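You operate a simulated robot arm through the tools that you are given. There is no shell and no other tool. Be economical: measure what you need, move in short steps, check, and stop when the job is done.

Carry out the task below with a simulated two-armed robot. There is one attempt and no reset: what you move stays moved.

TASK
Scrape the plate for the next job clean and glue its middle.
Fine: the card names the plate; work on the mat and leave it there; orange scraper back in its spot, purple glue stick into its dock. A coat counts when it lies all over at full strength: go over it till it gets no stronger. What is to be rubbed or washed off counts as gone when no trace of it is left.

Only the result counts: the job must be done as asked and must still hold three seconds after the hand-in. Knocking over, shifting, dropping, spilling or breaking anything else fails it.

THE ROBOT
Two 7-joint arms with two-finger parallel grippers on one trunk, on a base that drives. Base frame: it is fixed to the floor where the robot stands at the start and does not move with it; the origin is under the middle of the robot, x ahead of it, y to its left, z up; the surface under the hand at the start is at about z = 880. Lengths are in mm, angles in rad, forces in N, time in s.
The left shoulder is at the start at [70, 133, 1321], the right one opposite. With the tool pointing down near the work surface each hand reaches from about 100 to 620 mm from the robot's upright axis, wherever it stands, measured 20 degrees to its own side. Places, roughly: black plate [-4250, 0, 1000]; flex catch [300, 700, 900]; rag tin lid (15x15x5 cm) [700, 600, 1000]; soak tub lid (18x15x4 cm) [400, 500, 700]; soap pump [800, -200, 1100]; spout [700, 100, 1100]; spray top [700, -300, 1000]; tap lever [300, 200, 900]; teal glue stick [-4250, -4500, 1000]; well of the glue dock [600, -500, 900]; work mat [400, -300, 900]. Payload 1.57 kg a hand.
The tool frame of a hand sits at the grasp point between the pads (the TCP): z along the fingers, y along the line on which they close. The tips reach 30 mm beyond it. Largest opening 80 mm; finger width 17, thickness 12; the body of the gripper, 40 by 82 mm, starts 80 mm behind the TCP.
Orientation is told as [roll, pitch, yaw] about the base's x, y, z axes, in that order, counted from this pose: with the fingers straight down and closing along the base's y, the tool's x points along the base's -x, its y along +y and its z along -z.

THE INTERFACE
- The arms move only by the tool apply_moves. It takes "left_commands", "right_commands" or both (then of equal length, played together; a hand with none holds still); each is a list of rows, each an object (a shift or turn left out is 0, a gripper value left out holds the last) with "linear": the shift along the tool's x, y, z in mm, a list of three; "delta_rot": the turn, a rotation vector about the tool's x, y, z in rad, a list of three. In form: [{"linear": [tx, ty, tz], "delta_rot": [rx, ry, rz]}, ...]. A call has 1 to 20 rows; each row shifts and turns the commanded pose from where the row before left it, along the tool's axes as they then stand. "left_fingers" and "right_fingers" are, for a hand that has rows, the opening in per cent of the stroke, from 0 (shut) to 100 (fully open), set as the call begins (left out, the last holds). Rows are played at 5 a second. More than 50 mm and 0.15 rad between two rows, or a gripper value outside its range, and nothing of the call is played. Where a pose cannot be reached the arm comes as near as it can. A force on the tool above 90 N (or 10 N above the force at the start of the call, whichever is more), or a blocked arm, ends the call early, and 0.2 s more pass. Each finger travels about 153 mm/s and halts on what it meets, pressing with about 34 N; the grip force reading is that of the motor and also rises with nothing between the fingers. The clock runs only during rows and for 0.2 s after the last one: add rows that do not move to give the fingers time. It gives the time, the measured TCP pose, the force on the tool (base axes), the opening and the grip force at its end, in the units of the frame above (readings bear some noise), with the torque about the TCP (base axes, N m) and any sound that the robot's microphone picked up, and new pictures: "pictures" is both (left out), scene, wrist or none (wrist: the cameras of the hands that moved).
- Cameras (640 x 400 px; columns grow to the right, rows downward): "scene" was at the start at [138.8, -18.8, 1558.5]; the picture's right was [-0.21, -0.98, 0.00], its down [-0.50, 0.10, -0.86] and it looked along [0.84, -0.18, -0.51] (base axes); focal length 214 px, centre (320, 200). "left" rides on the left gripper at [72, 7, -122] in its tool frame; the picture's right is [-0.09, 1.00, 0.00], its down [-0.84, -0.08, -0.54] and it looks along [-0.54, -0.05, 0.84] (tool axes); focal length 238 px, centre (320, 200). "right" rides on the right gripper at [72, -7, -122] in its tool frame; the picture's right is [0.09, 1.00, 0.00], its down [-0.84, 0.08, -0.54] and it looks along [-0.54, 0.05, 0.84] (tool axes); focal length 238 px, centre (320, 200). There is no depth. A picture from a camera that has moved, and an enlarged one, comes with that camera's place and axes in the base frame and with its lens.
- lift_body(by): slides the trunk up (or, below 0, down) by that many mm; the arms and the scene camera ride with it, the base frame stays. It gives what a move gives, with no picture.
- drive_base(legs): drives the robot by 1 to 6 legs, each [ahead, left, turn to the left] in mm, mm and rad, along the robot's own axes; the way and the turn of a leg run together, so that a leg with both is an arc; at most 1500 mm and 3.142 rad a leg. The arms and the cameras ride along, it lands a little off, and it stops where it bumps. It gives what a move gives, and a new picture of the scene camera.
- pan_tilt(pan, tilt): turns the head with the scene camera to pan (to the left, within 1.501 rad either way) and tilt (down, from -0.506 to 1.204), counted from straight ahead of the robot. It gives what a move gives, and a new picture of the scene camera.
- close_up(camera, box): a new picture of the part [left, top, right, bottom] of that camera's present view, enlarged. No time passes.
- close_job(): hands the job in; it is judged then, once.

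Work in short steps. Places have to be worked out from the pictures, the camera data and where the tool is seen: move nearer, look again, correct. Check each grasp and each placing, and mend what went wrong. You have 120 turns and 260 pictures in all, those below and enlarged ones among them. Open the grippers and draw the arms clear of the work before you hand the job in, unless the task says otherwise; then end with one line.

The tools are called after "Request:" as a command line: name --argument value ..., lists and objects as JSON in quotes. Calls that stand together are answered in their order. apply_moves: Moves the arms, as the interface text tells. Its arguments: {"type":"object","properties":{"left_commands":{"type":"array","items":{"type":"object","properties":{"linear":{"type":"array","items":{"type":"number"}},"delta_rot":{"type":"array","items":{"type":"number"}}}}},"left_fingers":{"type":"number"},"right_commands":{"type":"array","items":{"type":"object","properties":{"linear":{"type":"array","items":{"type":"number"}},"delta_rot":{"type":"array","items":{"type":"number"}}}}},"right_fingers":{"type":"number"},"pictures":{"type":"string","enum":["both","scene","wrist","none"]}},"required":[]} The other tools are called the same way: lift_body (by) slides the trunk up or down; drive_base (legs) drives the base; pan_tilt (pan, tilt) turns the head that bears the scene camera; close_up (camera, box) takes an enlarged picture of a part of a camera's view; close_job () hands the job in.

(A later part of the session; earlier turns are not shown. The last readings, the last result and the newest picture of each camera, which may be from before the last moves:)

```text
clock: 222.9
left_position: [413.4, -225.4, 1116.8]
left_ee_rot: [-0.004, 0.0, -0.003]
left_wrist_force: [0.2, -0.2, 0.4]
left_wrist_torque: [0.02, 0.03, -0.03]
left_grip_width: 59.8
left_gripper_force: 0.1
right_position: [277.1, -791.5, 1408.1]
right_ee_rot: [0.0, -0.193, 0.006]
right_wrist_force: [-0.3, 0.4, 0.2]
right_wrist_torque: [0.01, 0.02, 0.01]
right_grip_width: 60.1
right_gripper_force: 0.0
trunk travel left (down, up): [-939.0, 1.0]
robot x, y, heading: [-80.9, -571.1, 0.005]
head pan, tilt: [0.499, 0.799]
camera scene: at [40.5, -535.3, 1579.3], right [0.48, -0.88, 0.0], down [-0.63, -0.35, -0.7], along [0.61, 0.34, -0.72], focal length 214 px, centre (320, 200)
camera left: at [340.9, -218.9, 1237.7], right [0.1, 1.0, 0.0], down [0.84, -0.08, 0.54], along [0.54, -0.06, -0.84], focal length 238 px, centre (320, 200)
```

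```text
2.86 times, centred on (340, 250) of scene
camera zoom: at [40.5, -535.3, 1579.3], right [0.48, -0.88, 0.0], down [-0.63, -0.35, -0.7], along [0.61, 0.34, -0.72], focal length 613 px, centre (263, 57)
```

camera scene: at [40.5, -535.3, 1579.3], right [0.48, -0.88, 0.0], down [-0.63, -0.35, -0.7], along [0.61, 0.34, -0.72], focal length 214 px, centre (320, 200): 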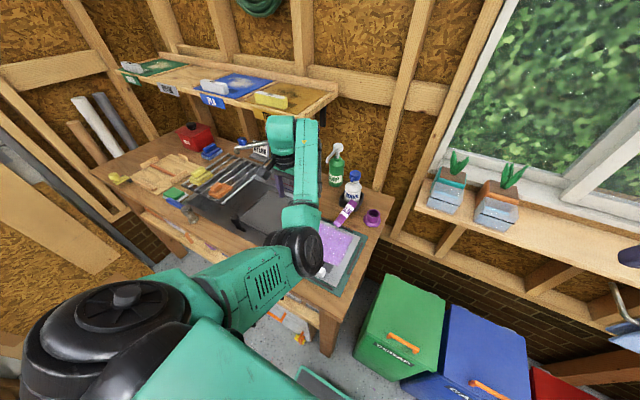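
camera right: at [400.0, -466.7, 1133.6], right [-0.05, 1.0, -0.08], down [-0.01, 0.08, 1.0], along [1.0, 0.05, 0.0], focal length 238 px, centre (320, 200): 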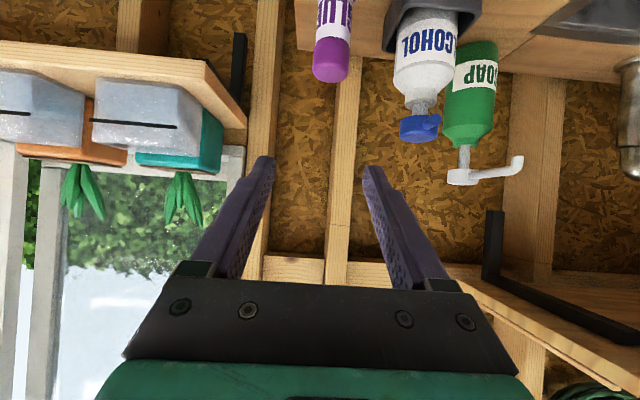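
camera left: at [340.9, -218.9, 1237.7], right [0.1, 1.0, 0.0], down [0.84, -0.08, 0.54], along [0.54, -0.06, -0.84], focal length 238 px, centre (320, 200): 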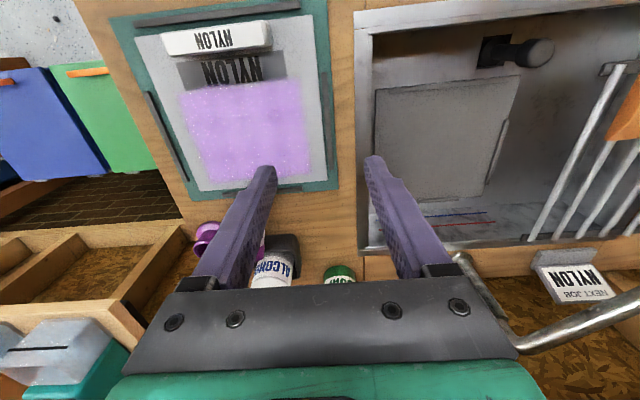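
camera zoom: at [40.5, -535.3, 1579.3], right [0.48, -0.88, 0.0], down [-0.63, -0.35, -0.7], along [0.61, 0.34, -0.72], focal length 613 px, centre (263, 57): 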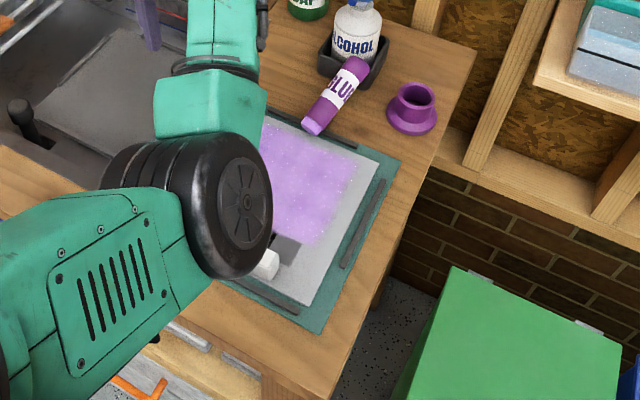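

The stick lies behind the mat, leaning toward the alcohol tray. Move the hand for a close view.

Request:
apply_moves --left_commands '[{"linear": [-15, -40, 0]}, {"linear": [-15, -40, 0]}, {"linear": [-12, -35, 0]}, {}]' --pictures "none"

Request:
close_up --camera "left" --box '[200, 60, 440, 260]'

Request:
close_up --camera "scene" --box '[310, 165, 400, 245]'

```text
clock: 223.9
left_position: [454.7, -338.7, 1118.9]
left_ee_rot: [-0.005, -0.002, -0.002]
left_wrist_force: [0.0, -0.4, 0.0]
left_wrist_torque: [0.0, -0.02, 0.0]
left_grip_width: 60.1
left_gripper_force: 0.1
right_position: [276.6, -787.3, 1408.5]
right_ee_rot: [0.001, -0.194, 0.006]
right_wrist_force: [-0.3, -0.4, -0.1]
right_wrist_torque: [0.03, 0.03, 0.03]
right_grip_width: 59.8
right_gripper_force: 0.1
trunk travel left (down, up): [-939.0, 1.0]
robot x, y, heading: [-82.5, -574.2, 0.003]
head pan, tilt: [0.499, 0.799]
```

```text
2.00 times, centred on (320, 160) of left
camera zoom: at [383.7, -332.5, 1240.1], right [0.09, 1.0, 0.0], down [0.84, -0.08, 0.54], along [0.54, -0.06, -0.84], focal length 477 px, centre (320, 280)
```

zoom: 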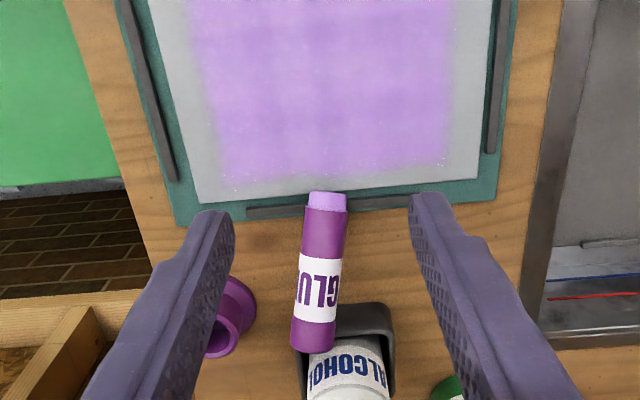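

```text
5.00 times, centred on (355, 205) of scene
camera zoom: at [40.4, -533.8, 1579.3], right [0.48, -0.88, 0.0], down [-0.63, -0.35, -0.7], along [0.61, 0.34, -0.72], focal length 1072 px, centre (145, 175)
```

zoom: 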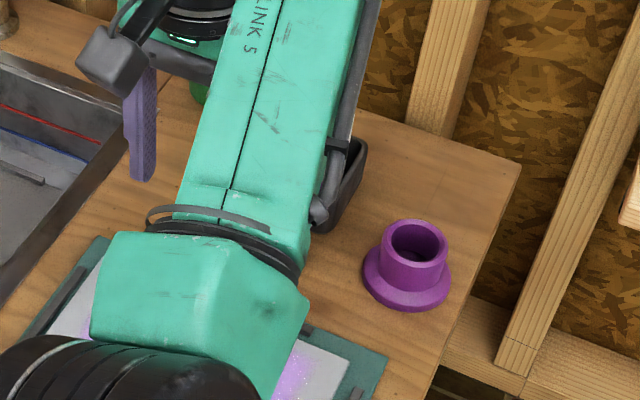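

Stick leans up on the tray rim: glue tip ≈[526,−344,900], cap end ≈[627,−365,955] (~28° tilt). I'll grasp ~70 mm from the tip with yaw −0.2. Drive to about (60,−662) first.

Request:
drive_base --legs '[[0, -90, 0], [140, 0, 0]]'

Request:
apply_moves --left_commands '[{"linear": [0, 25, 0], "delta_rot": [0, 0, 0.1]}, {"linear": [0, 25, 0], "delta_rot": [0, 0, 0.1]}, {"linear": [0, 20, 0]}, {"delta_rot": [0, -0.1, 0]}, {}]' --left_fingers 80 --pictures "wrist"

```text
clock: 226.0
left_position: [572.4, -427.3, 1116.8]
left_ee_rot: [-0.004, 0.003, 0.025]
left_wrist_force: [-0.1, -0.3, 0.0]
left_wrist_torque: [0.03, 0.05, -0.01]
left_grip_width: 59.9
left_gripper_force: 0.1
right_position: [408.2, -881.7, 1407.4]
right_ee_rot: [0.001, -0.189, 0.032]
right_wrist_force: [0.3, 0.5, 0.3]
right_wrist_torque: [0.04, 0.07, -0.03]
right_grip_width: 60.0
right_gripper_force: 0.1
trunk travel left (down, up): [-939.0, 1.0]
robot x, y, heading: [40.1, -676.3, 0.036]
head pan, tilt: [0.499, 0.799]
stopped in leg 2: the robot was blocked; the commanded pose is now the measured one
camera scene: at [165.5, -633.9, 1578.9], right [0.51, -0.86, 0.0], down [-0.62, -0.36, -0.69], along [0.6, 0.35, -0.72], focal length 214 px, centre (320, 200)
```

scene: 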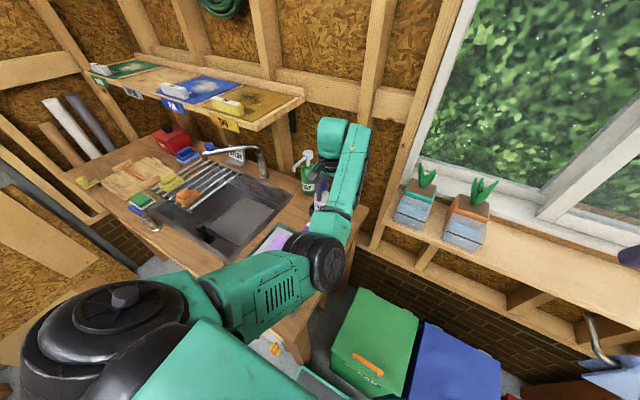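

```text
clock: 227.2
left_position: [573.3, -355.7, 1118.6]
left_ee_rot: [-0.004, -0.103, -0.175]
left_wrist_force: [-1.0, -0.6, -0.9]
left_wrist_torque: [0.06, 0.04, 0.01]
left_grip_width: 64.2
left_gripper_force: 0.1
right_position: [401.1, -880.2, 1408.1]
right_ee_rot: [-0.001, -0.194, 0.031]
right_wrist_force: [0.1, -0.2, 0.5]
right_wrist_torque: [0.0, 0.0, -0.01]
right_grip_width: 60.0
right_gripper_force: 0.1
trunk travel left (down, up): [-939.0, 1.0]
robot x, y, heading: [40.3, -674.0, 0.033]
head pan, tilt: [0.499, 0.799]
camera left: at [492.6, -334.3, 1233.0], right [0.26, 0.96, 0.01], down [0.75, -0.21, 0.63], along [0.6, -0.16, -0.78], focal length 238 px, centre (320, 200)
```

left: 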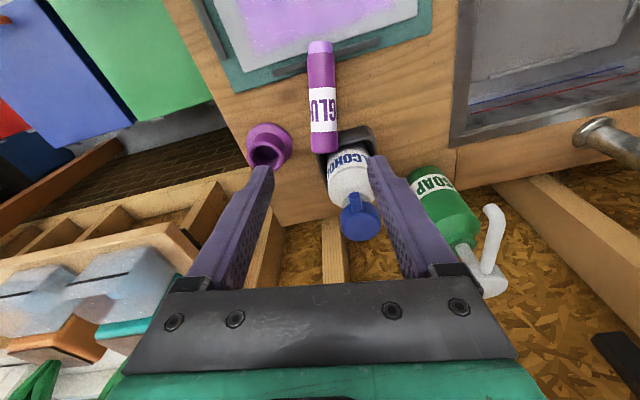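

Refined stick axis: tip ≈[521,−341,908] → cap ≈[632,−367,943] (tilt 0.31, yaw −0.23). Ease the base off whatever it touched, then set hand pitch +0.2, yaw −0.23.

Request:
drive_base --legs '[[-8, -18, -0.033]]'

Request:
apply_moves --left_commands '[{"delta_rot": [0, 0.15, 0]}, {"delta_rot": [0, 0.15, 0]}, {}]' --left_fingers 80 --pictures "wrist"

```text
clock: 228.0
left_position: [578.1, -386.3, 1115.5]
left_ee_rot: [-0.01, -0.1, -0.206]
left_wrist_force: [0.4, 1.0, 0.6]
left_wrist_torque: [-0.04, -0.01, 0.01]
left_grip_width: 64.3
left_gripper_force: 0.1
right_position: [391.2, -903.0, 1408.1]
right_ee_rot: [-0.006, -0.191, 0.002]
right_wrist_force: [0.9, 0.7, 1.2]
right_wrist_torque: [-0.08, 0.06, -0.03]
right_grip_width: 60.2
right_gripper_force: 0.1
trunk travel left (down, up): [-939.0, 1.0]
robot x, y, heading: [33.6, -687.7, 0.001]
head pan, tilt: [0.499, 0.799]
camera scene: at [156.2, -647.9, 1578.9], right [0.48, -0.88, 0.0], down [-0.63, -0.35, -0.69], along [0.61, 0.33, -0.72], focal length 214 px, centre (320, 200)
```

scene: 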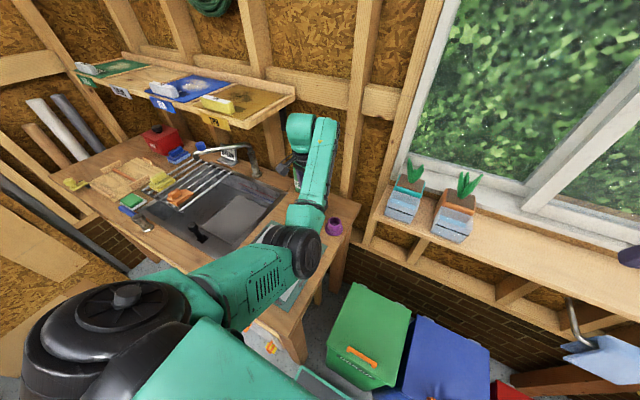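

```text
clock: 228.8
left_position: [575.6, -388.1, 1116.9]
left_ee_rot: [-0.005, 0.2, -0.206]
left_wrist_force: [0.0, 0.4, 0.1]
left_wrist_torque: [0.02, 0.01, -0.03]
left_grip_width: 63.9
left_gripper_force: 0.1
right_position: [388.2, -906.7, 1408.6]
right_ee_rot: [-0.001, -0.194, 0.001]
right_wrist_force: [0.6, 0.7, -0.3]
right_wrist_torque: [-0.01, 0.01, 0.0]
right_grip_width: 60.0
right_gripper_force: 0.0
trunk travel left (down, up): [-939.0, 1.0]
robot x, y, heading: [31.4, -691.6, -0.003]
head pan, tilt: [0.499, 0.799]
camera left: at [533.2, -372.3, 1251.0], right [0.29, 0.96, -0.02], down [0.89, -0.26, 0.37], along [0.34, -0.13, -0.93], focal length 238 px, centre (320, 200)
```

left: 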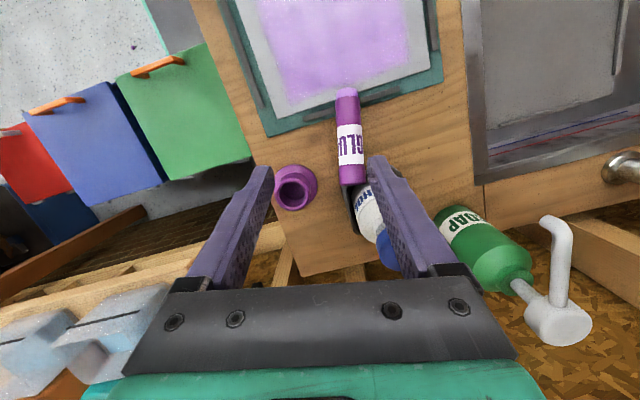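

Consistent. Move to above the grasp point (z≈1000).

Request:
apply_moves --left_commands '[{"linear": [-6.7, 8.3, 28.5]}, {"linear": [-6.7, 8.3, 28.5]}, {"linear": [-6.7, 8.3, 28.5]}, {"linear": [-6.7, 8.3, 28.5]}, {}]' --pictures "wrist"

```text
clock: 230.0
left_position: [582.8, -372.5, 1051.6]
left_ee_rot: [0.0, 0.183, -0.203]
left_wrist_force: [-0.2, -0.3, -0.3]
left_wrist_torque: [-0.01, 0.01, 0.0]
left_grip_width: 64.1
left_gripper_force: 0.1
left hand out of reach, approached as far as the arm can: row 3, 4
right_position: [388.7, -908.0, 1408.2]
right_ee_rot: [0.001, -0.193, 0.0]
right_wrist_force: [0.2, -0.3, 0.7]
right_wrist_torque: [-0.01, -0.01, 0.03]
right_grip_width: 60.0
right_gripper_force: 0.0
trunk travel left (down, up): [-939.0, 1.0]
robot x, y, heading: [30.7, -692.1, -0.003]
head pan, tilt: [0.499, 0.799]
camera left: at [538.1, -355.4, 1183.6], right [0.29, 0.96, -0.02], down [0.89, -0.26, 0.38], along [0.36, -0.12, -0.93], focal length 238 px, centre (320, 200)
```

left: 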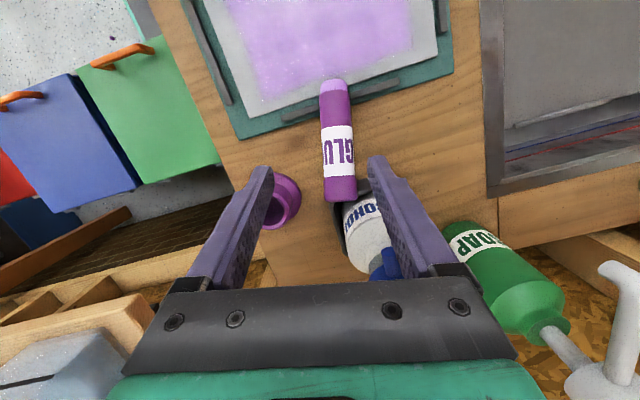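

Out of reach by ~50 mm; raise a bit and drive forward 36 mm (position used before).

Request:
apply_moves --left_commands '[{"linear": [5, 0, -30]}, {}]' --pictures "none"

Request:
drive_base --legs '[[36, 0, 0.003]]'

Request:
apply_moves --left_commands '[{"linear": [20, 10, 15]}, {"linear": [5, 5, 15]}, {}]' --pictures "none"

```text
clock: 230.6
left_position: [582.9, -369.9, 1084.6]
left_ee_rot: [-0.004, 0.197, -0.208]
left_wrist_force: [-0.6, 0.3, 0.5]
left_wrist_torque: [0.03, 0.0, -0.04]
left_grip_width: 64.1
left_gripper_force: 0.1
right_position: [388.1, -909.8, 1408.2]
right_ee_rot: [-0.001, -0.193, 0.001]
right_wrist_force: [0.7, -0.3, -0.1]
right_wrist_torque: [0.01, 0.0, 0.0]
right_grip_width: 59.9
right_gripper_force: 0.1
trunk travel left (down, up): [-939.0, 1.0]
robot x, y, heading: [33.7, -689.3, -0.002]
head pan, tilt: [0.499, 0.799]
```

```text
clock: 231.4
left_position: [612.1, -368.6, 1088.2]
left_ee_rot: [-0.004, 0.192, -0.204]
left_wrist_force: [-0.2, 0.5, 0.3]
left_wrist_torque: [-0.01, -0.09, 0.0]
left_grip_width: 64.0
left_gripper_force: 0.2
right_position: [415.3, -909.7, 1410.9]
right_ee_rot: [0.0, -0.203, 0.004]
right_wrist_force: [-0.8, -0.4, -0.4]
right_wrist_torque: [-0.02, -0.07, 0.04]
right_grip_width: 60.1
right_gripper_force: 0.1
trunk travel left (down, up): [-939.0, 1.0]
robot x, y, heading: [66.4, -691.8, 0.001]
head pan, tilt: [0.499, 0.799]
camera scene: at [178.4, -654.6, 1580.3], right [0.48, -0.88, 0.0], down [-0.62, -0.34, -0.7], along [0.62, 0.33, -0.71], focal length 214 px, centre (320, 200)
```

scene: 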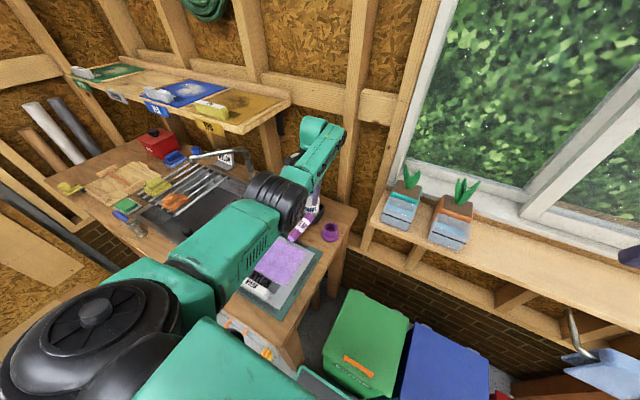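

```text
clock: 232.2
left_position: [589.5, -347.8, 1061.5]
left_ee_rot: [-0.004, 0.197, -0.205]
left_wrist_force: [0.6, 0.1, -0.2]
left_wrist_torque: [-0.01, -0.01, -0.01]
left_grip_width: 64.0
left_gripper_force: 0.1
right_position: [424.2, -910.5, 1408.3]
right_ee_rot: [0.002, -0.195, 0.003]
right_wrist_force: [-0.6, -0.3, 0.4]
right_wrist_torque: [0.01, -0.05, -0.02]
right_grip_width: 60.1
right_gripper_force: 0.1
trunk travel left (down, up): [-939.0, 1.0]
robot x, y, heading: [67.0, -693.6, 0.003]
head pan, tilt: [0.499, 0.799]
```

Now reachable. Align and descend to z≈975, then check the view.

Request:
apply_moves --left_commands '[{"linear": [-5.2, -4.6, 28.2]}, {"linear": [-5.2, -4.6, 28.2]}, {"linear": [-5.2, 0, 28.2]}, {}]' --pictures "wrist"

Request:
close_up --camera "scene" --box '[260, 150, 360, 260]'

```text
clock: 233.2
left_position: [587.7, -357.8, 973.6]
left_ee_rot: [-0.004, 0.199, -0.204]
left_wrist_force: [-0.8, 0.3, -0.3]
left_wrist_torque: [0.0, 0.0, 0.0]
left_grip_width: 63.7
left_gripper_force: 0.1
right_position: [424.8, -908.7, 1408.3]
right_ee_rot: [-0.002, -0.194, 0.001]
right_wrist_force: [0.0, 0.0, 0.3]
right_wrist_torque: [0.01, 0.01, 0.0]
right_grip_width: 60.0
right_gripper_force: 0.0
trunk travel left (down, up): [-939.0, 1.0]
robot x, y, heading: [66.5, -690.6, 0.001]
head pan, tilt: [0.499, 0.799]
camera left: at [544.2, -341.4, 1107.3], right [0.29, 0.96, -0.02], down [0.89, -0.26, 0.37], along [0.34, -0.13, -0.93], focal length 238 px, centre (320, 200)
```

left: 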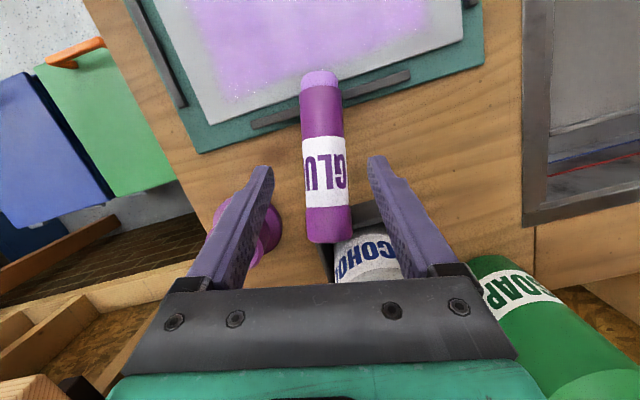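

```text
3.64 times, centred on (310, 205) of scene
camera zoom: at [189.5, -654.4, 1579.3], right [0.48, -0.88, 0.0], down [-0.63, -0.34, -0.7], along [0.61, 0.33, -0.72], focal length 780 px, centre (356, 182)
```

zoom: 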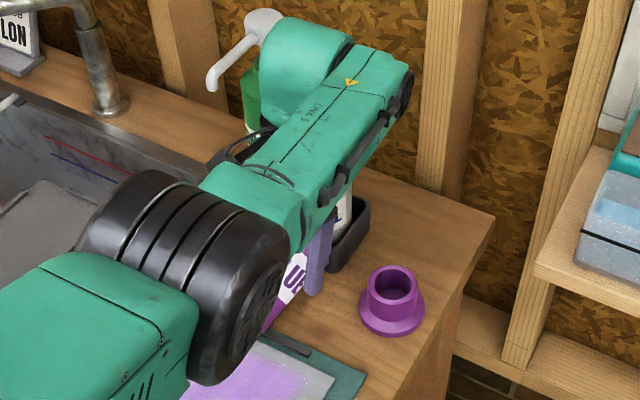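

Straddling the stick well. Descend to grasp height ≈930 and close.

Request:
apply_moves --left_commands '[{"linear": [-4, 0, 20]}, {"linear": [-4.5, 0, 20]}, {}]' --pictures "none"

Request:
apply_moves --left_commands '[{}, {}, {}, {}]' --left_fingers 0 --pictures "wrist"

```text
clock: 234.0
left_position: [589.9, -355.4, 962.2]
left_ee_rot: [0.003, 0.187, -0.2]
left_wrist_force: [-0.8, 0.5, -0.3]
left_wrist_torque: [0.04, -0.01, 0.02]
left_grip_width: 63.9
left_gripper_force: 0.0
left hand out of reach, approached as far as the arm can: row 1, 2
right_position: [424.7, -909.0, 1409.6]
right_ee_rot: [0.0, -0.194, 0.002]
right_wrist_force: [-1.0, -0.6, 0.0]
right_wrist_torque: [-0.02, -0.02, 0.02]
right_grip_width: 59.7
right_gripper_force: 0.1
trunk travel left (down, up): [-939.0, 1.0]
robot x, y, heading: [67.3, -694.2, -0.0]
head pan, tilt: [0.499, 0.799]
```

```text
clock: 235.0
left_position: [590.0, -356.9, 963.1]
left_ee_rot: [0.003, 0.189, -0.203]
left_wrist_force: [-0.3, 0.3, 1.0]
left_wrist_torque: [-0.03, -0.05, -0.07]
left_grip_width: 32.1
left_gripper_force: 33.7
right_position: [425.0, -908.7, 1409.2]
right_ee_rot: [0.001, -0.196, 0.004]
right_wrist_force: [-0.9, 0.6, 0.0]
right_wrist_torque: [0.01, 0.01, 0.03]
right_grip_width: 60.0
right_gripper_force: 0.1
trunk travel left (down, up): [-939.0, 1.0]
robot x, y, heading: [69.2, -692.3, 0.003]
head pan, tilt: [0.499, 0.799]
camera left: at [545.2, -341.5, 1095.2], right [0.29, 0.96, -0.02], down [0.89, -0.26, 0.38], along [0.36, -0.12, -0.93], focal length 238 px, centre (320, 200)
```

left: 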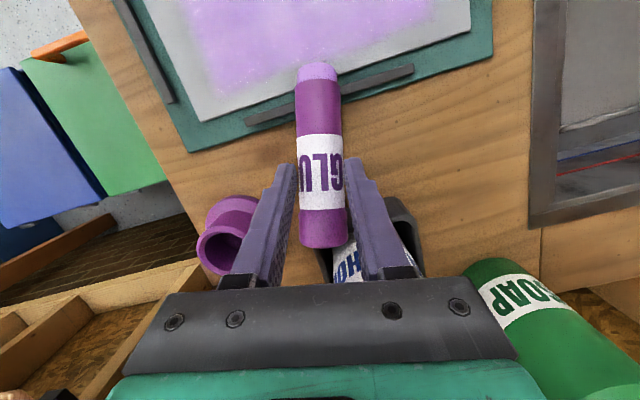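

Only the fingertips hold it (too high). Reopen, raise, drive 15 mm forward and regrasp lower.

Request:
apply_moves --left_commands '[{}, {}, {"linear": [6, 0, -30]}, {}]' --left_fingers 80 --pictures "none"

Request:
drive_base --legs '[[18, 0, 0]]'

Request:
apply_moves --left_commands '[{"linear": [8, 0, 10], "delta_rot": [0, -0.05, 0]}, {"linear": [5, 0, 10], "delta_rot": [0, -0.05, 0]}, {}]' --pictures "wrist"

```text
clock: 236.0
left_position: [597.1, -365.6, 987.5]
left_ee_rot: [-0.007, 0.184, -0.233]
left_wrist_force: [0.8, 0.4, 0.3]
left_wrist_torque: [0.0, -0.01, 0.02]
left_grip_width: 64.0
left_gripper_force: 0.1
left hand out of reach, approached as far as the arm can: row 3
right_position: [425.4, -908.9, 1408.9]
right_ee_rot: [-0.001, -0.193, 0.003]
right_wrist_force: [-0.4, 0.3, 1.0]
right_wrist_torque: [0.01, 0.0, 0.0]
right_grip_width: 60.0
right_gripper_force: 0.1
trunk travel left (down, up): [-939.0, 1.0]
robot x, y, heading: [69.6, -691.1, 0.001]
head pan, tilt: [0.499, 0.799]
```

```text
clock: 236.8
left_position: [611.8, -367.5, 989.7]
left_ee_rot: [-0.006, 0.18, -0.233]
left_wrist_force: [-1.0, -0.4, 0.4]
left_wrist_torque: [0.0, -0.03, 0.0]
left_grip_width: 63.8
left_gripper_force: 0.0
right_position: [438.1, -910.9, 1409.9]
right_ee_rot: [0.001, -0.197, 0.0]
right_wrist_force: [-0.6, 0.3, -0.8]
right_wrist_torque: [-0.01, -0.02, -0.01]
right_grip_width: 59.8
right_gripper_force: 0.0
trunk travel left (down, up): [-939.0, 1.0]
robot x, y, heading: [89.2, -699.9, -0.002]
head pan, tilt: [0.499, 0.799]
camera scene: at [201.9, -656.7, 1579.8], right [0.48, -0.88, 0.0], down [-0.63, -0.34, -0.7], along [0.61, 0.33, -0.71], focal length 214 px, centre (320, 200)
```

scene: 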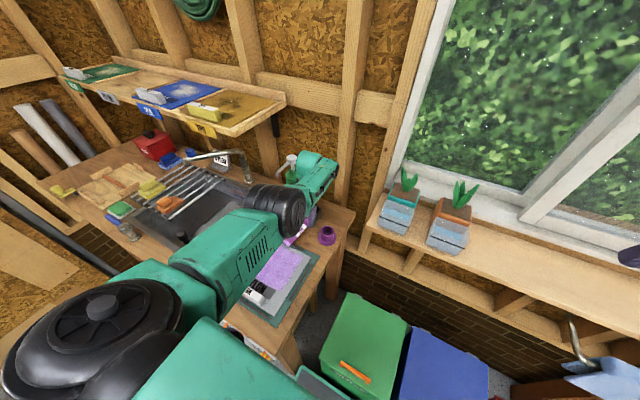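

```text
clock: 237.6
left_position: [599.0, -364.6, 970.2]
left_ee_rot: [-0.006, 0.085, -0.231]
left_wrist_force: [0.0, -1.5, -0.1]
left_wrist_torque: [0.02, 0.01, -0.01]
left_grip_width: 63.9
left_gripper_force: 0.0
left hand out of reach, approached as far as the arm can: row 1
right_position: [440.6, -910.1, 1409.3]
right_ee_rot: [0.001, -0.194, 0.0]
right_wrist_force: [-0.4, -1.2, -0.2]
right_wrist_torque: [0.0, -0.05, 0.02]
right_grip_width: 59.8
right_gripper_force: 0.1
trunk travel left (down, up): [-939.0, 1.0]
robot x, y, heading: [86.4, -696.8, 0.005]
head pan, tilt: [0.499, 0.799]
camera left: at [541.2, -343.4, 1097.7], right [0.32, 0.95, -0.02], down [0.84, -0.27, 0.47], along [0.44, -0.16, -0.88], focal length 238 px, centre (320, 200)
```

left: 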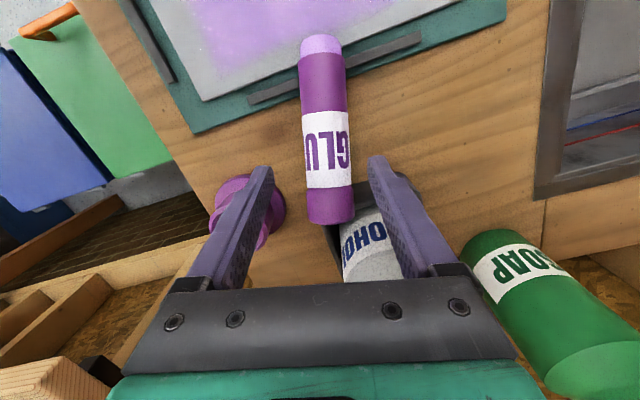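

Tilt is now 0.085 and there's more reach. Align to [588,−357] and descend to ≈930, then check.

Request:
apply_moves --left_commands '[{"linear": [9, 5, 0]}, {"linear": [0, 0, 15]}, {"linear": [0, 0, 15]}, {"linear": [0, 0, 12]}, {}]' --pictures "wrist"

```text
clock: 238.8
left_position: [586.5, -357.7, 928.7]
left_ee_rot: [-0.007, 0.086, -0.231]
left_wrist_force: [-0.3, 0.4, 0.4]
left_wrist_torque: [-0.02, 0.0, 0.0]
left_grip_width: 63.8
left_gripper_force: 0.1
right_position: [441.5, -912.4, 1409.9]
right_ee_rot: [0.0, -0.196, 0.0]
right_wrist_force: [0.4, 0.5, -0.6]
right_wrist_torque: [-0.03, -0.01, 0.0]
right_grip_width: 60.2
right_gripper_force: 0.0
trunk travel left (down, up): [-939.0, 1.0]
robot x, y, heading: [83.0, -695.7, -0.002]
head pan, tilt: [0.499, 0.799]
camera left: at [530.2, -336.7, 1056.3], right [0.32, 0.95, -0.01], down [0.84, -0.27, 0.47], along [0.44, -0.16, -0.88], focal length 238 px, centre (320, 200)
```

left: 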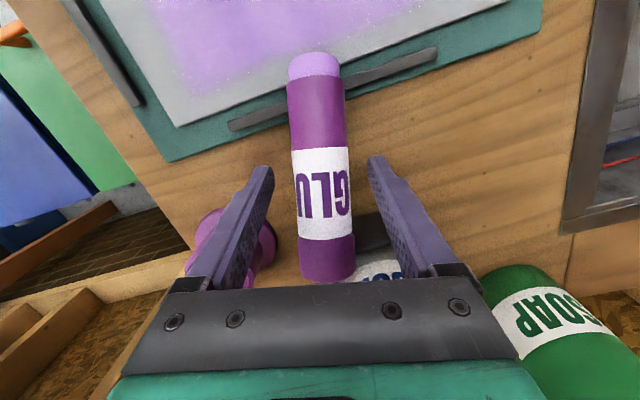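

Good pose. Close and lift slightly.

Request:
apply_moves --left_commands '[{}, {}, {}, {}]' --left_fingers 0 --pictures "none"

Request:
apply_moves --left_commands '[{"linear": [0, 0, -20]}, {"linear": [5, -5, -30]}, {"linear": [10, -10, -30]}, {"linear": [10, -10, -30]}, {"linear": [10, -10, -20]}, {}]' --pictures "wrist"

```text
clock: 239.8
left_position: [587.7, -358.5, 928.6]
left_ee_rot: [-0.007, 0.085, -0.233]
left_wrist_force: [-0.4, 0.6, -0.6]
left_wrist_torque: [-0.03, 0.04, -0.02]
left_grip_width: 33.9
left_gripper_force: 34.0
right_position: [442.7, -912.9, 1409.0]
right_ee_rot: [0.0, -0.194, 0.001]
right_wrist_force: [-1.0, 0.4, -0.5]
right_wrist_torque: [-0.02, 0.01, 0.02]
right_grip_width: 59.9
right_gripper_force: 0.1
trunk travel left (down, up): [-939.0, 1.0]
robot x, y, heading: [86.1, -696.5, -0.002]
head pan, tilt: [0.499, 0.799]
```

```text
clock: 241.2
left_position: [558.5, -385.5, 1064.3]
left_ee_rot: [-0.007, 0.083, -0.233]
left_wrist_force: [-0.1, -0.3, -0.6]
left_wrist_torque: [0.01, -0.04, -0.02]
left_grip_width: 33.3
left_gripper_force: 34.1
right_position: [442.8, -914.0, 1408.5]
right_ee_rot: [0.001, -0.194, 0.0]
right_wrist_force: [0.2, -0.4, 0.5]
right_wrist_torque: [0.0, 0.02, -0.03]
right_grip_width: 59.9
right_gripper_force: 0.1
trunk travel left (down, up): [-939.0, 1.0]
robot x, y, heading: [85.1, -697.6, 0.002]
head pan, tilt: [0.499, 0.799]
camera left: at [501.0, -364.0, 1191.2], right [0.32, 0.95, -0.01], down [0.84, -0.27, 0.47], along [0.44, -0.16, -0.88], focal length 238 px, centre (320, 200)
```

left: 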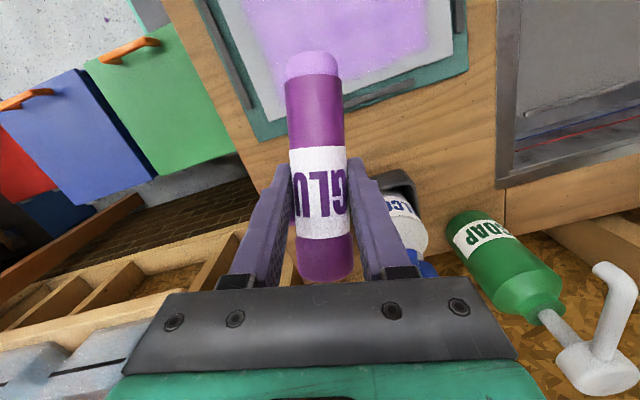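

Stick held. Back the base 150 mm off, then rotate the hand −1.26 rad in pitch while extending forward so the stick stands tip-down.

Request:
drive_base --legs '[[-150, 0, 0]]'

Request:
apply_moves --left_commands '[{"linear": [-12, 0, 1], "delta_rot": [0, -0.14, 0]}, {"linear": [-12, 0, 3], "delta_rot": [0, -0.14, 0]}, {"linear": [-11, 0, 5], "delta_rot": [0, -0.14, 0]}, {"linear": [-10, 0, 6], "delta_rot": [0, -0.14, 0]}, {"linear": [-9, 0, 8], "delta_rot": [0, -0.14, 0]}, {"linear": [-8, 0, 9], "delta_rot": [0, -0.14, 0]}, {"linear": [-7, 0, 10], "delta_rot": [0, -0.14, 0]}, {"linear": [-5, 0, 11], "delta_rot": [0, -0.14, 0]}, {"linear": [-4, 0, 11], "delta_rot": [0, -0.14, 0]}, {}]' --pictures "both"

```text
clock: 242.6
left_position: [412.2, -384.7, 1061.4]
left_ee_rot: [-0.007, 0.085, -0.231]
left_wrist_force: [0.5, -0.2, 0.2]
left_wrist_torque: [0.0, 0.02, -0.03]
left_grip_width: 33.4
left_gripper_force: 34.3
right_position: [296.4, -911.9, 1406.3]
right_ee_rot: [0.0, -0.191, -0.001]
right_wrist_force: [0.3, -0.3, -0.1]
right_wrist_torque: [0.01, 0.01, 0.01]
right_grip_width: 60.0
right_gripper_force: 0.1
trunk travel left (down, up): [-939.0, 1.0]
robot x, y, heading: [-62.5, -692.3, -0.002]
head pan, tilt: [0.499, 0.799]
camera scene: at [62.6, -657.5, 1578.9], right [0.48, -0.88, 0.0], down [-0.63, -0.34, -0.7], along [0.61, 0.33, -0.72], focal length 214 px, centre (320, 200)
```

scene: 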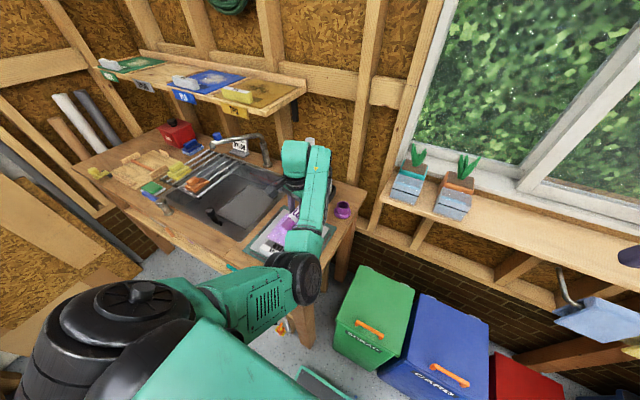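

```text
clock: 244.8
left_position: [511.4, -407.1, 1041.7]
left_ee_rot: [-0.019, -1.177, -0.214]
left_wrist_force: [-0.1, 0.7, -0.7]
left_wrist_torque: [0.0, 0.02, -0.02]
left_grip_width: 33.4
left_gripper_force: 34.3
right_position: [293.7, -911.8, 1408.6]
right_ee_rot: [0.001, -0.195, 0.001]
right_wrist_force: [-0.2, -0.6, 0.8]
right_wrist_torque: [0.04, 0.02, 0.0]
right_grip_width: 60.2
right_gripper_force: 0.1
trunk travel left (down, up): [-939.0, 1.0]
robot x, y, heading: [-61.3, -696.0, -0.002]
head pan, tilt: [0.499, 0.799]
camera scene: at [58.1, -657.3, 1579.3], right [0.48, -0.88, 0.0], down [-0.63, -0.34, -0.7], along [0.61, 0.33, -0.72], focal length 214 px, centre (320, 200)
camera left: at [377.1, -369.4, 1022.2], right [0.26, 0.96, 0.08], down [-0.19, -0.03, 0.98], along [0.95, -0.27, 0.18], focal length 238 px, centre (320, 200)
```

scene: 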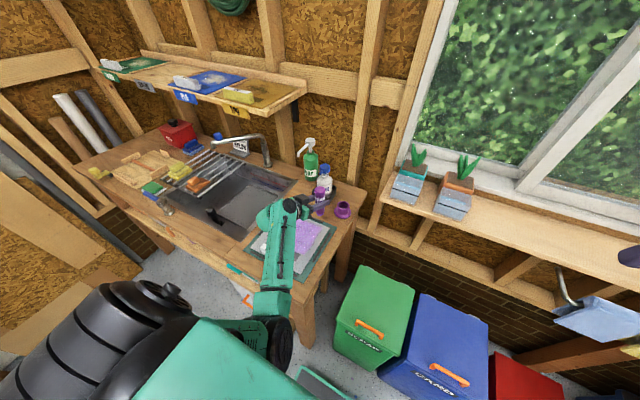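
left: 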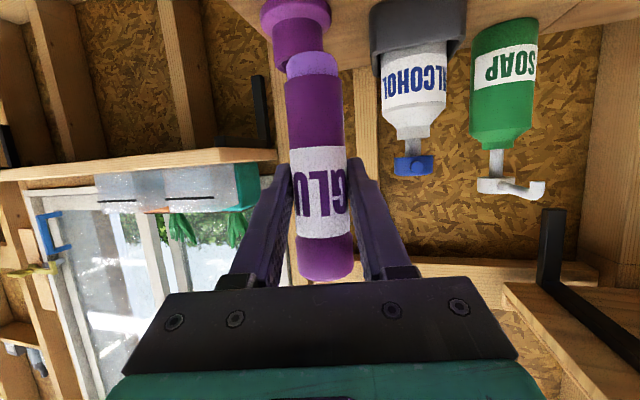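

Orientation works; the stick is over-rotated by ~0.17 rad. Correct pitch, and inspect the coat.

Request:
apply_moves --left_commands '[{"delta_rot": [0, 0.085, 0]}, {"delta_rot": [0, 0.085, 0]}, {}]' --pictures "wrist"

Request:
close_up --camera "scene" --box '[255, 190, 355, 270]'

```text
clock: 245.6
left_position: [511.5, -406.7, 1041.2]
left_ee_rot: [-0.012, -1.003, -0.222]
left_wrist_force: [0.3, -0.4, -0.4]
left_wrist_torque: [0.03, 0.0, -0.01]
left_grip_width: 33.5
left_gripper_force: 33.5
right_position: [293.4, -913.4, 1408.8]
right_ee_rot: [0.0, -0.193, 0.0]
right_wrist_force: [0.9, -0.4, -0.8]
right_wrist_torque: [0.0, -0.01, 0.0]
right_grip_width: 60.1
right_gripper_force: 0.0
trunk travel left (down, up): [-939.0, 1.0]
robot x, y, heading: [-62.6, -692.9, -0.003]
head pan, tilt: [0.499, 0.799]
camera left: at [376.6, -369.3, 1045.9], right [0.28, 0.96, 0.07], down [-0.02, -0.07, 1.0], along [0.96, -0.28, 0.0], focal length 238 px, centre (320, 200)
```

left: 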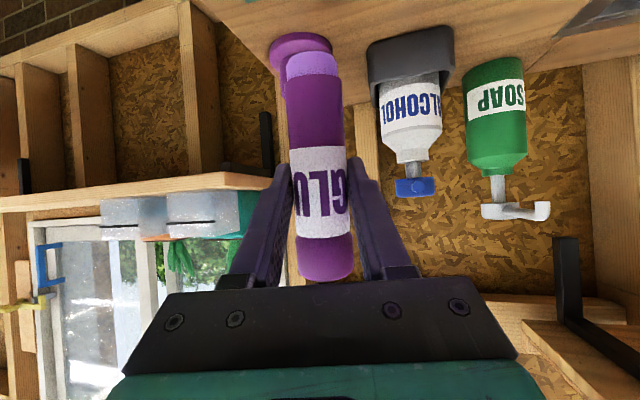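

```text
5.00 times, centred on (305, 230) of scene
camera zoom: at [58.1, -657.6, 1579.3], right [0.48, -0.88, 0.0], down [-0.63, -0.34, -0.7], along [0.61, 0.33, -0.72], focal length 1072 px, centre (395, 50)
```

zoom: 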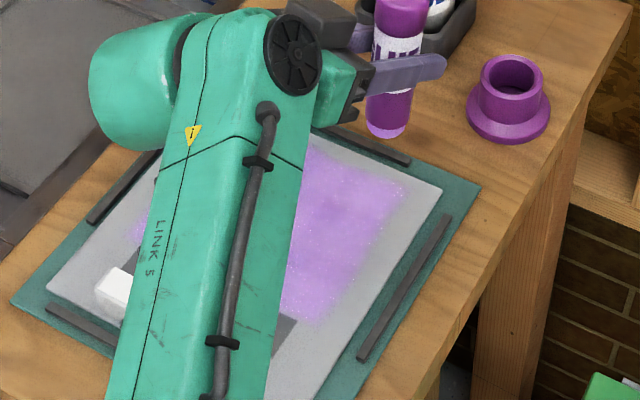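

Stick now vertical, tip ≈82 mm below TCP. The coat still shows lighter spots, so I'll add more light passes. Move over [465,−390] and lower to contact.

Request:
apply_moves --left_commands '[{"linear": [37, 3, -5.5]}, {"linear": [36.5, 3.2, -5.5]}, {"linear": [5, 0, 3.2]}, {"linear": [2.5, 0, 1.6]}, {"linear": [1.3, 0, 0.8]}, {"linear": [1.3, 0, 0.8]}, {}]' --pictures "wrist"

```text
clock: 247.2
left_position: [465.4, -390.7, 973.2]
left_ee_rot: [-0.014, -1.003, -0.219]
left_wrist_force: [0.5, -0.6, 0.2]
left_wrist_torque: [0.0, 0.04, -0.01]
left_grip_width: 33.5
left_gripper_force: 33.7
right_position: [294.1, -912.4, 1408.1]
right_ee_rot: [0.0, -0.194, 0.0]
right_wrist_force: [-0.4, -0.7, -1.0]
right_wrist_torque: [0.04, -0.01, 0.01]
right_grip_width: 59.8
right_gripper_force: 0.1
trunk travel left (down, up): [-939.0, 1.0]
robot x, y, heading: [-61.0, -692.7, -0.005]
head pan, tilt: [0.499, 0.799]
camera left: at [330.3, -352.6, 977.0], right [0.28, 0.96, 0.07], down [-0.02, -0.07, 1.0], along [0.96, -0.28, 0.0], focal length 238 px, centre (320, 200)
```

left: 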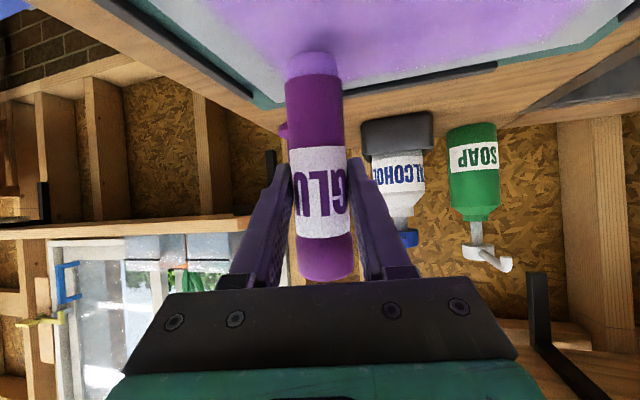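

Just above contact. Lower 3 mm and make the first two lines, then check force.

Request:
apply_moves --left_commands '[{"linear": [1.3, 0, 0.8]}, {"linear": [1.3, 0, 0.8]}, {"linear": [3.2, 26.4, -4.9]}, {"linear": [3.2, 26.4, -4.9]}, {"linear": [3.2, 26.4, -4.9]}, {"linear": [3.2, 26.4, -4.9]}, {"linear": [6.3, -2.6, -9.8]}, {"linear": [-3.2, -26.4, 4.9]}, {"linear": [-3.2, -26.4, 4.9]}, {"linear": [-3.2, -26.4, 4.9]}, {"linear": [-3.2, -26.4, 4.9]}, {"linear": [6.3, -2.6, -9.8]}]' --pictures "none"

```text
clock: 249.8
left_position: [442.3, -392.4, 968.8]
left_ee_rot: [-0.012, -1.006, -0.223]
left_wrist_force: [-0.7, 0.1, -0.3]
left_wrist_torque: [0.0, -0.01, 0.02]
left_grip_width: 33.1
left_gripper_force: 34.7
right_position: [293.1, -912.4, 1408.8]
right_ee_rot: [-0.001, -0.195, 0.0]
right_wrist_force: [0.0, 0.5, -0.2]
right_wrist_torque: [0.0, 0.0, -0.01]
right_grip_width: 59.7
right_gripper_force: 0.2
trunk travel left (down, up): [-939.0, 1.0]
robot x, y, heading: [-63.0, -699.2, -0.003]
head pan, tilt: [0.499, 0.799]
```

Still no contact; lower in 1.5 mm steps.

Request:
apply_moves --left_commands '[{"linear": [1.3, 0, 0.8]}, {"linear": [1.3, 0, 0.8]}, {"linear": [1.3, 0, 0.8]}, {"linear": [0.8, 0, 0.5]}, {}]' --pictures "wrist"

```text
clock: 251.0
left_position: [443.2, -391.3, 963.1]
left_ee_rot: [-0.012, -1.006, -0.222]
left_wrist_force: [0.2, -1.0, -0.6]
left_wrist_torque: [0.01, 0.02, 0.01]
left_grip_width: 33.4
left_gripper_force: 34.0
right_position: [293.1, -912.3, 1408.5]
right_ee_rot: [0.0, -0.193, 0.0]
right_wrist_force: [-0.1, 0.2, -0.2]
right_wrist_torque: [0.01, 0.01, 0.0]
right_grip_width: 59.9
right_gripper_force: 0.0
trunk travel left (down, up): [-939.0, 1.0]
robot x, y, heading: [-65.1, -696.1, 0.002]
head pan, tilt: [0.499, 0.799]
camera left: at [307.2, -353.4, 967.7], right [0.28, 0.96, 0.07], down [-0.02, -0.07, 1.0], along [0.96, -0.28, 0.01], focal length 238 px, centre (320, 200)
```

left: 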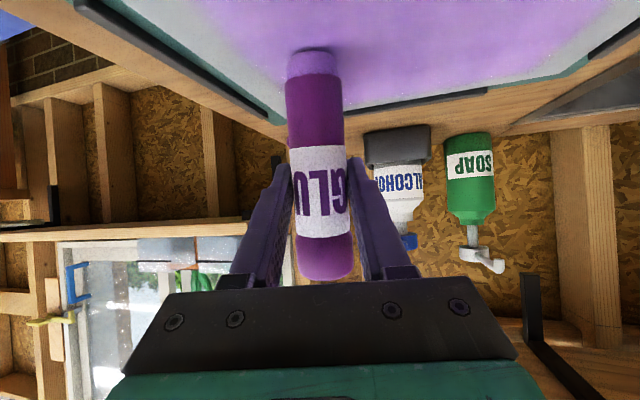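

Very near contact; lower in 1 mm steps.

Request:
apply_moves --left_commands '[{"linear": [0.84, 0, 0.54]}, {"linear": [0.84, 0, 0.54]}, {"linear": [0.84, 0, 0.54]}, {"linear": [0.84, 0, 0.54]}, {"linear": [0.84, 0, 0.54]}, {}]' --pictures "none"

```text
clock: 252.4
left_position: [440.9, -392.3, 962.2]
left_ee_rot: [-0.007, -1.01, -0.227]
left_wrist_force: [2.7, 0.9, 16.7]
left_wrist_torque: [0.01, -0.31, -0.02]
left_grip_width: 33.4
left_gripper_force: 34.0
right_position: [289.6, -915.4, 1408.2]
right_ee_rot: [0.001, -0.195, -0.001]
right_wrist_force: [-0.7, 0.0, 0.3]
right_wrist_torque: [-0.02, 0.01, -0.03]
right_grip_width: 60.0
right_gripper_force: 0.0
trunk travel left (down, up): [-939.0, 1.0]
robot x, y, heading: [-60.0, -697.8, -0.002]
head pan, tilt: [0.499, 0.799]
```

Contact (17 N). Ease slightly and raster the whole middle once more.

Request:
apply_moves --left_commands '[{"linear": [-0.6, 0, -0.4]}, {"linear": [3.2, 26.4, -4.9]}, {"linear": [3.2, 26.4, -4.9]}, {"linear": [3.2, 26.4, -4.9]}, {"linear": [3.2, 26.4, -4.9]}, {"linear": [6.3, -2.6, -9.8]}, {"linear": [-3.2, -26.4, 4.9]}, {"linear": [-3.2, -26.4, 4.9]}, {"linear": [-3.2, -26.4, 4.9]}, {"linear": [-3.2, -26.4, 4.9]}, {"linear": [6.3, -2.6, -9.8]}, {"linear": [3.2, 26.4, -4.9]}, {"linear": [3.2, 26.4, -4.9]}, {"linear": [3.2, 26.4, -4.9]}, {"linear": [3.2, 26.4, -4.9]}, {"linear": [6.3, -2.6, -9.8]}, {"linear": [-3.2, -26.4, 4.9]}, {"linear": [-3.2, -26.4, 4.9]}, {"linear": [-3.2, -26.4, 4.9]}, {"linear": [-3.2, -26.4, 4.9]}]' --pictures "none"

Request:
apply_moves --left_commands '[{"linear": [-12.6, 5.2, 19.6]}, {"linear": [-12.6, 5.2, 19.6]}, {"linear": [3.2, 26.4, -4.9]}, {"linear": [3.2, 26.4, -4.9]}, {"linear": [3.2, 26.4, -4.9]}, {"linear": [3.2, 26.4, -4.9]}, {"linear": [-6.3, 2.6, 9.8]}, {"linear": [-3.2, -26.4, 4.9]}, {"linear": [-3.2, -26.4, 4.9]}, {"linear": [-3.2, -26.4, 4.9]}, {"linear": [-3.2, -26.4, 4.9]}, {"linear": [-5.2, 2.2, 8.2]}, {"linear": [3.2, 26.4, -4.9]}, {"linear": [3.2, 26.4, -4.9]}, {"linear": [3.2, 26.4, -4.9]}, {"linear": [3.2, 26.4, -4.9]}, {}]' --pictures "none"

Request:
close_up --camera "scene" --box '[255, 190, 355, 270]'

```text
clock: 256.6
left_position: [406.2, -392.4, 960.8]
left_ee_rot: [-0.01, -1.002, -0.223]
left_wrist_force: [0.1, 1.1, -1.0]
left_wrist_torque: [0.01, 0.0, 0.02]
left_grip_width: 33.4
left_gripper_force: 34.0
right_position: [292.9, -913.3, 1408.7]
right_ee_rot: [0.003, -0.193, -0.001]
right_wrist_force: [-0.4, -0.9, -0.3]
right_wrist_torque: [0.04, 0.02, -0.01]
right_grip_width: 59.9
right_gripper_force: 0.0
trunk travel left (down, up): [-939.0, 1.0]
robot x, y, heading: [-62.3, -696.6, 0.003]
head pan, tilt: [0.499, 0.799]
```

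```text
clock: 260.2
left_position: [475.5, -283.3, 960.6]
left_ee_rot: [-0.012, -1.006, -0.223]
left_wrist_force: [0.9, -0.1, -0.7]
left_wrist_torque: [0.02, 0.05, 0.01]
left_grip_width: 33.4
left_gripper_force: 34.3
right_position: [292.7, -912.4, 1408.5]
right_ee_rot: [0.001, -0.194, -0.001]
right_wrist_force: [-0.5, -0.1, 1.5]
right_wrist_torque: [-0.03, -0.02, 0.02]
right_grip_width: 59.9
right_gripper_force: 0.0
trunk travel left (down, up): [-939.0, 1.0]
robot x, y, heading: [-66.0, -695.7, -0.001]
head pan, tilt: [0.499, 0.799]
```

```text
5.00 times, centred on (305, 230) of scene
camera zoom: at [57.8, -657.5, 1579.4], right [0.48, -0.88, 0.0], down [-0.63, -0.34, -0.7], along [0.61, 0.33, -0.72], focal length 1072 px, centre (395, 50)
```

zoom: 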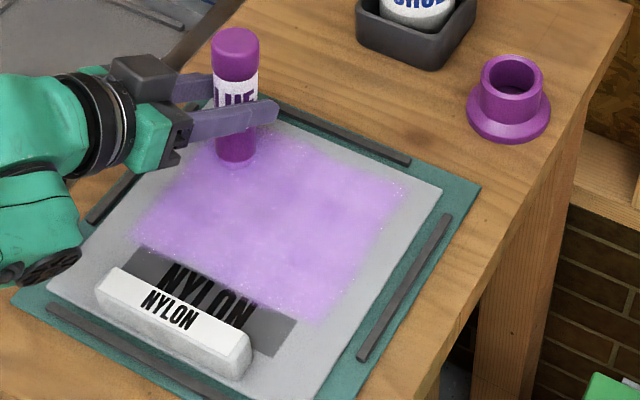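

Coat looks nearly uniform. One more pass with cross strokes and slightly more pressure to make sure it's saturated.

Request:
apply_moves --left_commands '[{"linear": [1.5, 0, 1.0]}, {"linear": [15.8, -6.5, -24.6]}, {"linear": [18, -7.5, -28]}, {"linear": [-1.5, -12.7, 2.4]}, {"linear": [-15.8, 6.5, 24.6]}, {"linear": [-18, 7.5, 28]}, {"linear": [-1.5, -12.7, 2.4]}, {"linear": [15.8, -6.5, -24.6]}, {"linear": [18, -7.5, -28]}, {"linear": [-1.5, -12.7, 2.4]}, {"linear": [-15.8, 6.5, 24.6]}, {"linear": [-18, 7.5, 28]}, {"linear": [-1.5, -12.7, 2.4]}, {"linear": [15.8, -6.5, -24.6]}, {"linear": [18, -7.5, -28]}, {"linear": [-1.5, -12.7, 2.4]}, {"linear": [-15.8, 6.5, 24.6]}, {"linear": [-18, 7.5, 28]}, {"linear": [-1.5, -12.7, 2.4]}]' --pictures "none"

Request:
apply_moves --left_commands '[{"linear": [15.8, -6.5, -24.6]}, {"linear": [18, -7.5, -28]}, {"linear": [-1.5, -12.7, 2.4]}, {"linear": [-15.8, 6.5, 24.6]}, {"linear": [-18, 7.5, 28]}, {"linear": [-1.5, -12.7, 2.4]}, {"linear": [15.8, -6.5, -24.6]}, {"linear": [18, -7.5, -28]}, {"linear": [-1.0, -8.7, 1.6]}, {"linear": [-15.8, 6.5, 24.6]}, {"linear": [-18, 7.5, 28]}, {}]' --pictures "none"

Request:
apply_moves --left_commands '[{"linear": [-25, 0, -16]}, {"linear": [-35, 0, -22]}, {"linear": [-10, 0, -6]}, {}]' --pictures "wrist"

Request:
close_up --camera "scene" --box '[255, 190, 355, 270]'

```text
clock: 264.2
left_position: [474.9, -362.9, 957.4]
left_ee_rot: [-0.012, -1.004, -0.221]
left_wrist_force: [0.2, 0.3, 1.9]
left_wrist_torque: [0.04, -0.08, -0.02]
left_grip_width: 33.4
left_gripper_force: 33.8
right_position: [291.3, -912.9, 1410.2]
right_ee_rot: [0.002, -0.195, 0.0]
right_wrist_force: [-1.1, 0.3, 0.3]
right_wrist_torque: [-0.04, -0.01, 0.05]
right_grip_width: 60.0
right_gripper_force: 0.1
trunk travel left (down, up): [-939.0, 1.0]
robot x, y, heading: [-59.9, -696.6, 0.001]
head pan, tilt: [0.499, 0.799]
```

```text
clock: 266.8
left_position: [475.9, -398.7, 959.3]
left_ee_rot: [-0.012, -1.007, -0.222]
left_wrist_force: [0.3, 0.5, 0.1]
left_wrist_torque: [0.01, 0.0, 0.0]
left_grip_width: 33.5
left_gripper_force: 34.6
right_position: [293.3, -911.9, 1409.2]
right_ee_rot: [0.0, -0.196, 0.0]
right_wrist_force: [0.8, 0.4, -0.7]
right_wrist_torque: [0.0, -0.01, 0.01]
right_grip_width: 60.1
right_gripper_force: 0.1
trunk travel left (down, up): [-939.0, 1.0]
robot x, y, heading: [-61.8, -699.2, 0.001]
head pan, tilt: [0.499, 0.799]
```

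```text
clock: 267.8
left_position: [476.0, -395.6, 1042.9]
left_ee_rot: [-0.012, -1.005, -0.222]
left_wrist_force: [0.0, 0.2, -0.5]
left_wrist_torque: [0.0, 0.02, -0.04]
left_grip_width: 33.6
left_gripper_force: 34.2
right_position: [293.3, -912.3, 1408.5]
right_ee_rot: [0.0, -0.193, 0.0]
right_wrist_force: [-0.6, 0.5, -0.5]
right_wrist_torque: [0.02, 0.0, 0.0]
right_grip_width: 60.1
right_gripper_force: 0.0
trunk travel left (down, up): [-939.0, 1.0]
robot x, y, heading: [-62.3, -696.4, 0.004]
head pan, tilt: [0.499, 0.799]
camera left: at [340.6, -357.5, 1047.3], right [0.28, 0.96, 0.07], down [-0.02, -0.07, 1.0], along [0.96, -0.28, 0.0], focal length 238 px, centre (320, 200)
```

left: 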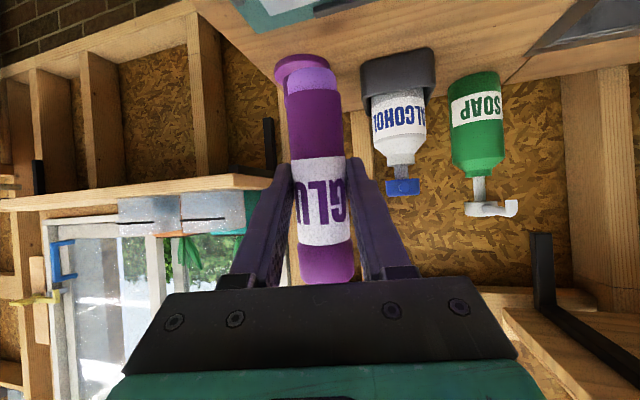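

```text
5.00 times, centred on (305, 230) of scene
camera zoom: at [58.7, -657.4, 1579.3], right [0.48, -0.88, 0.0], down [-0.63, -0.34, -0.7], along [0.61, 0.33, -0.72], focal length 1072 px, centre (395, 50)
```

zoom: 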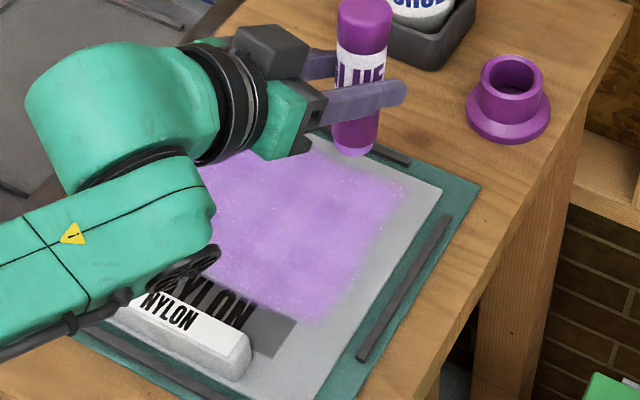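

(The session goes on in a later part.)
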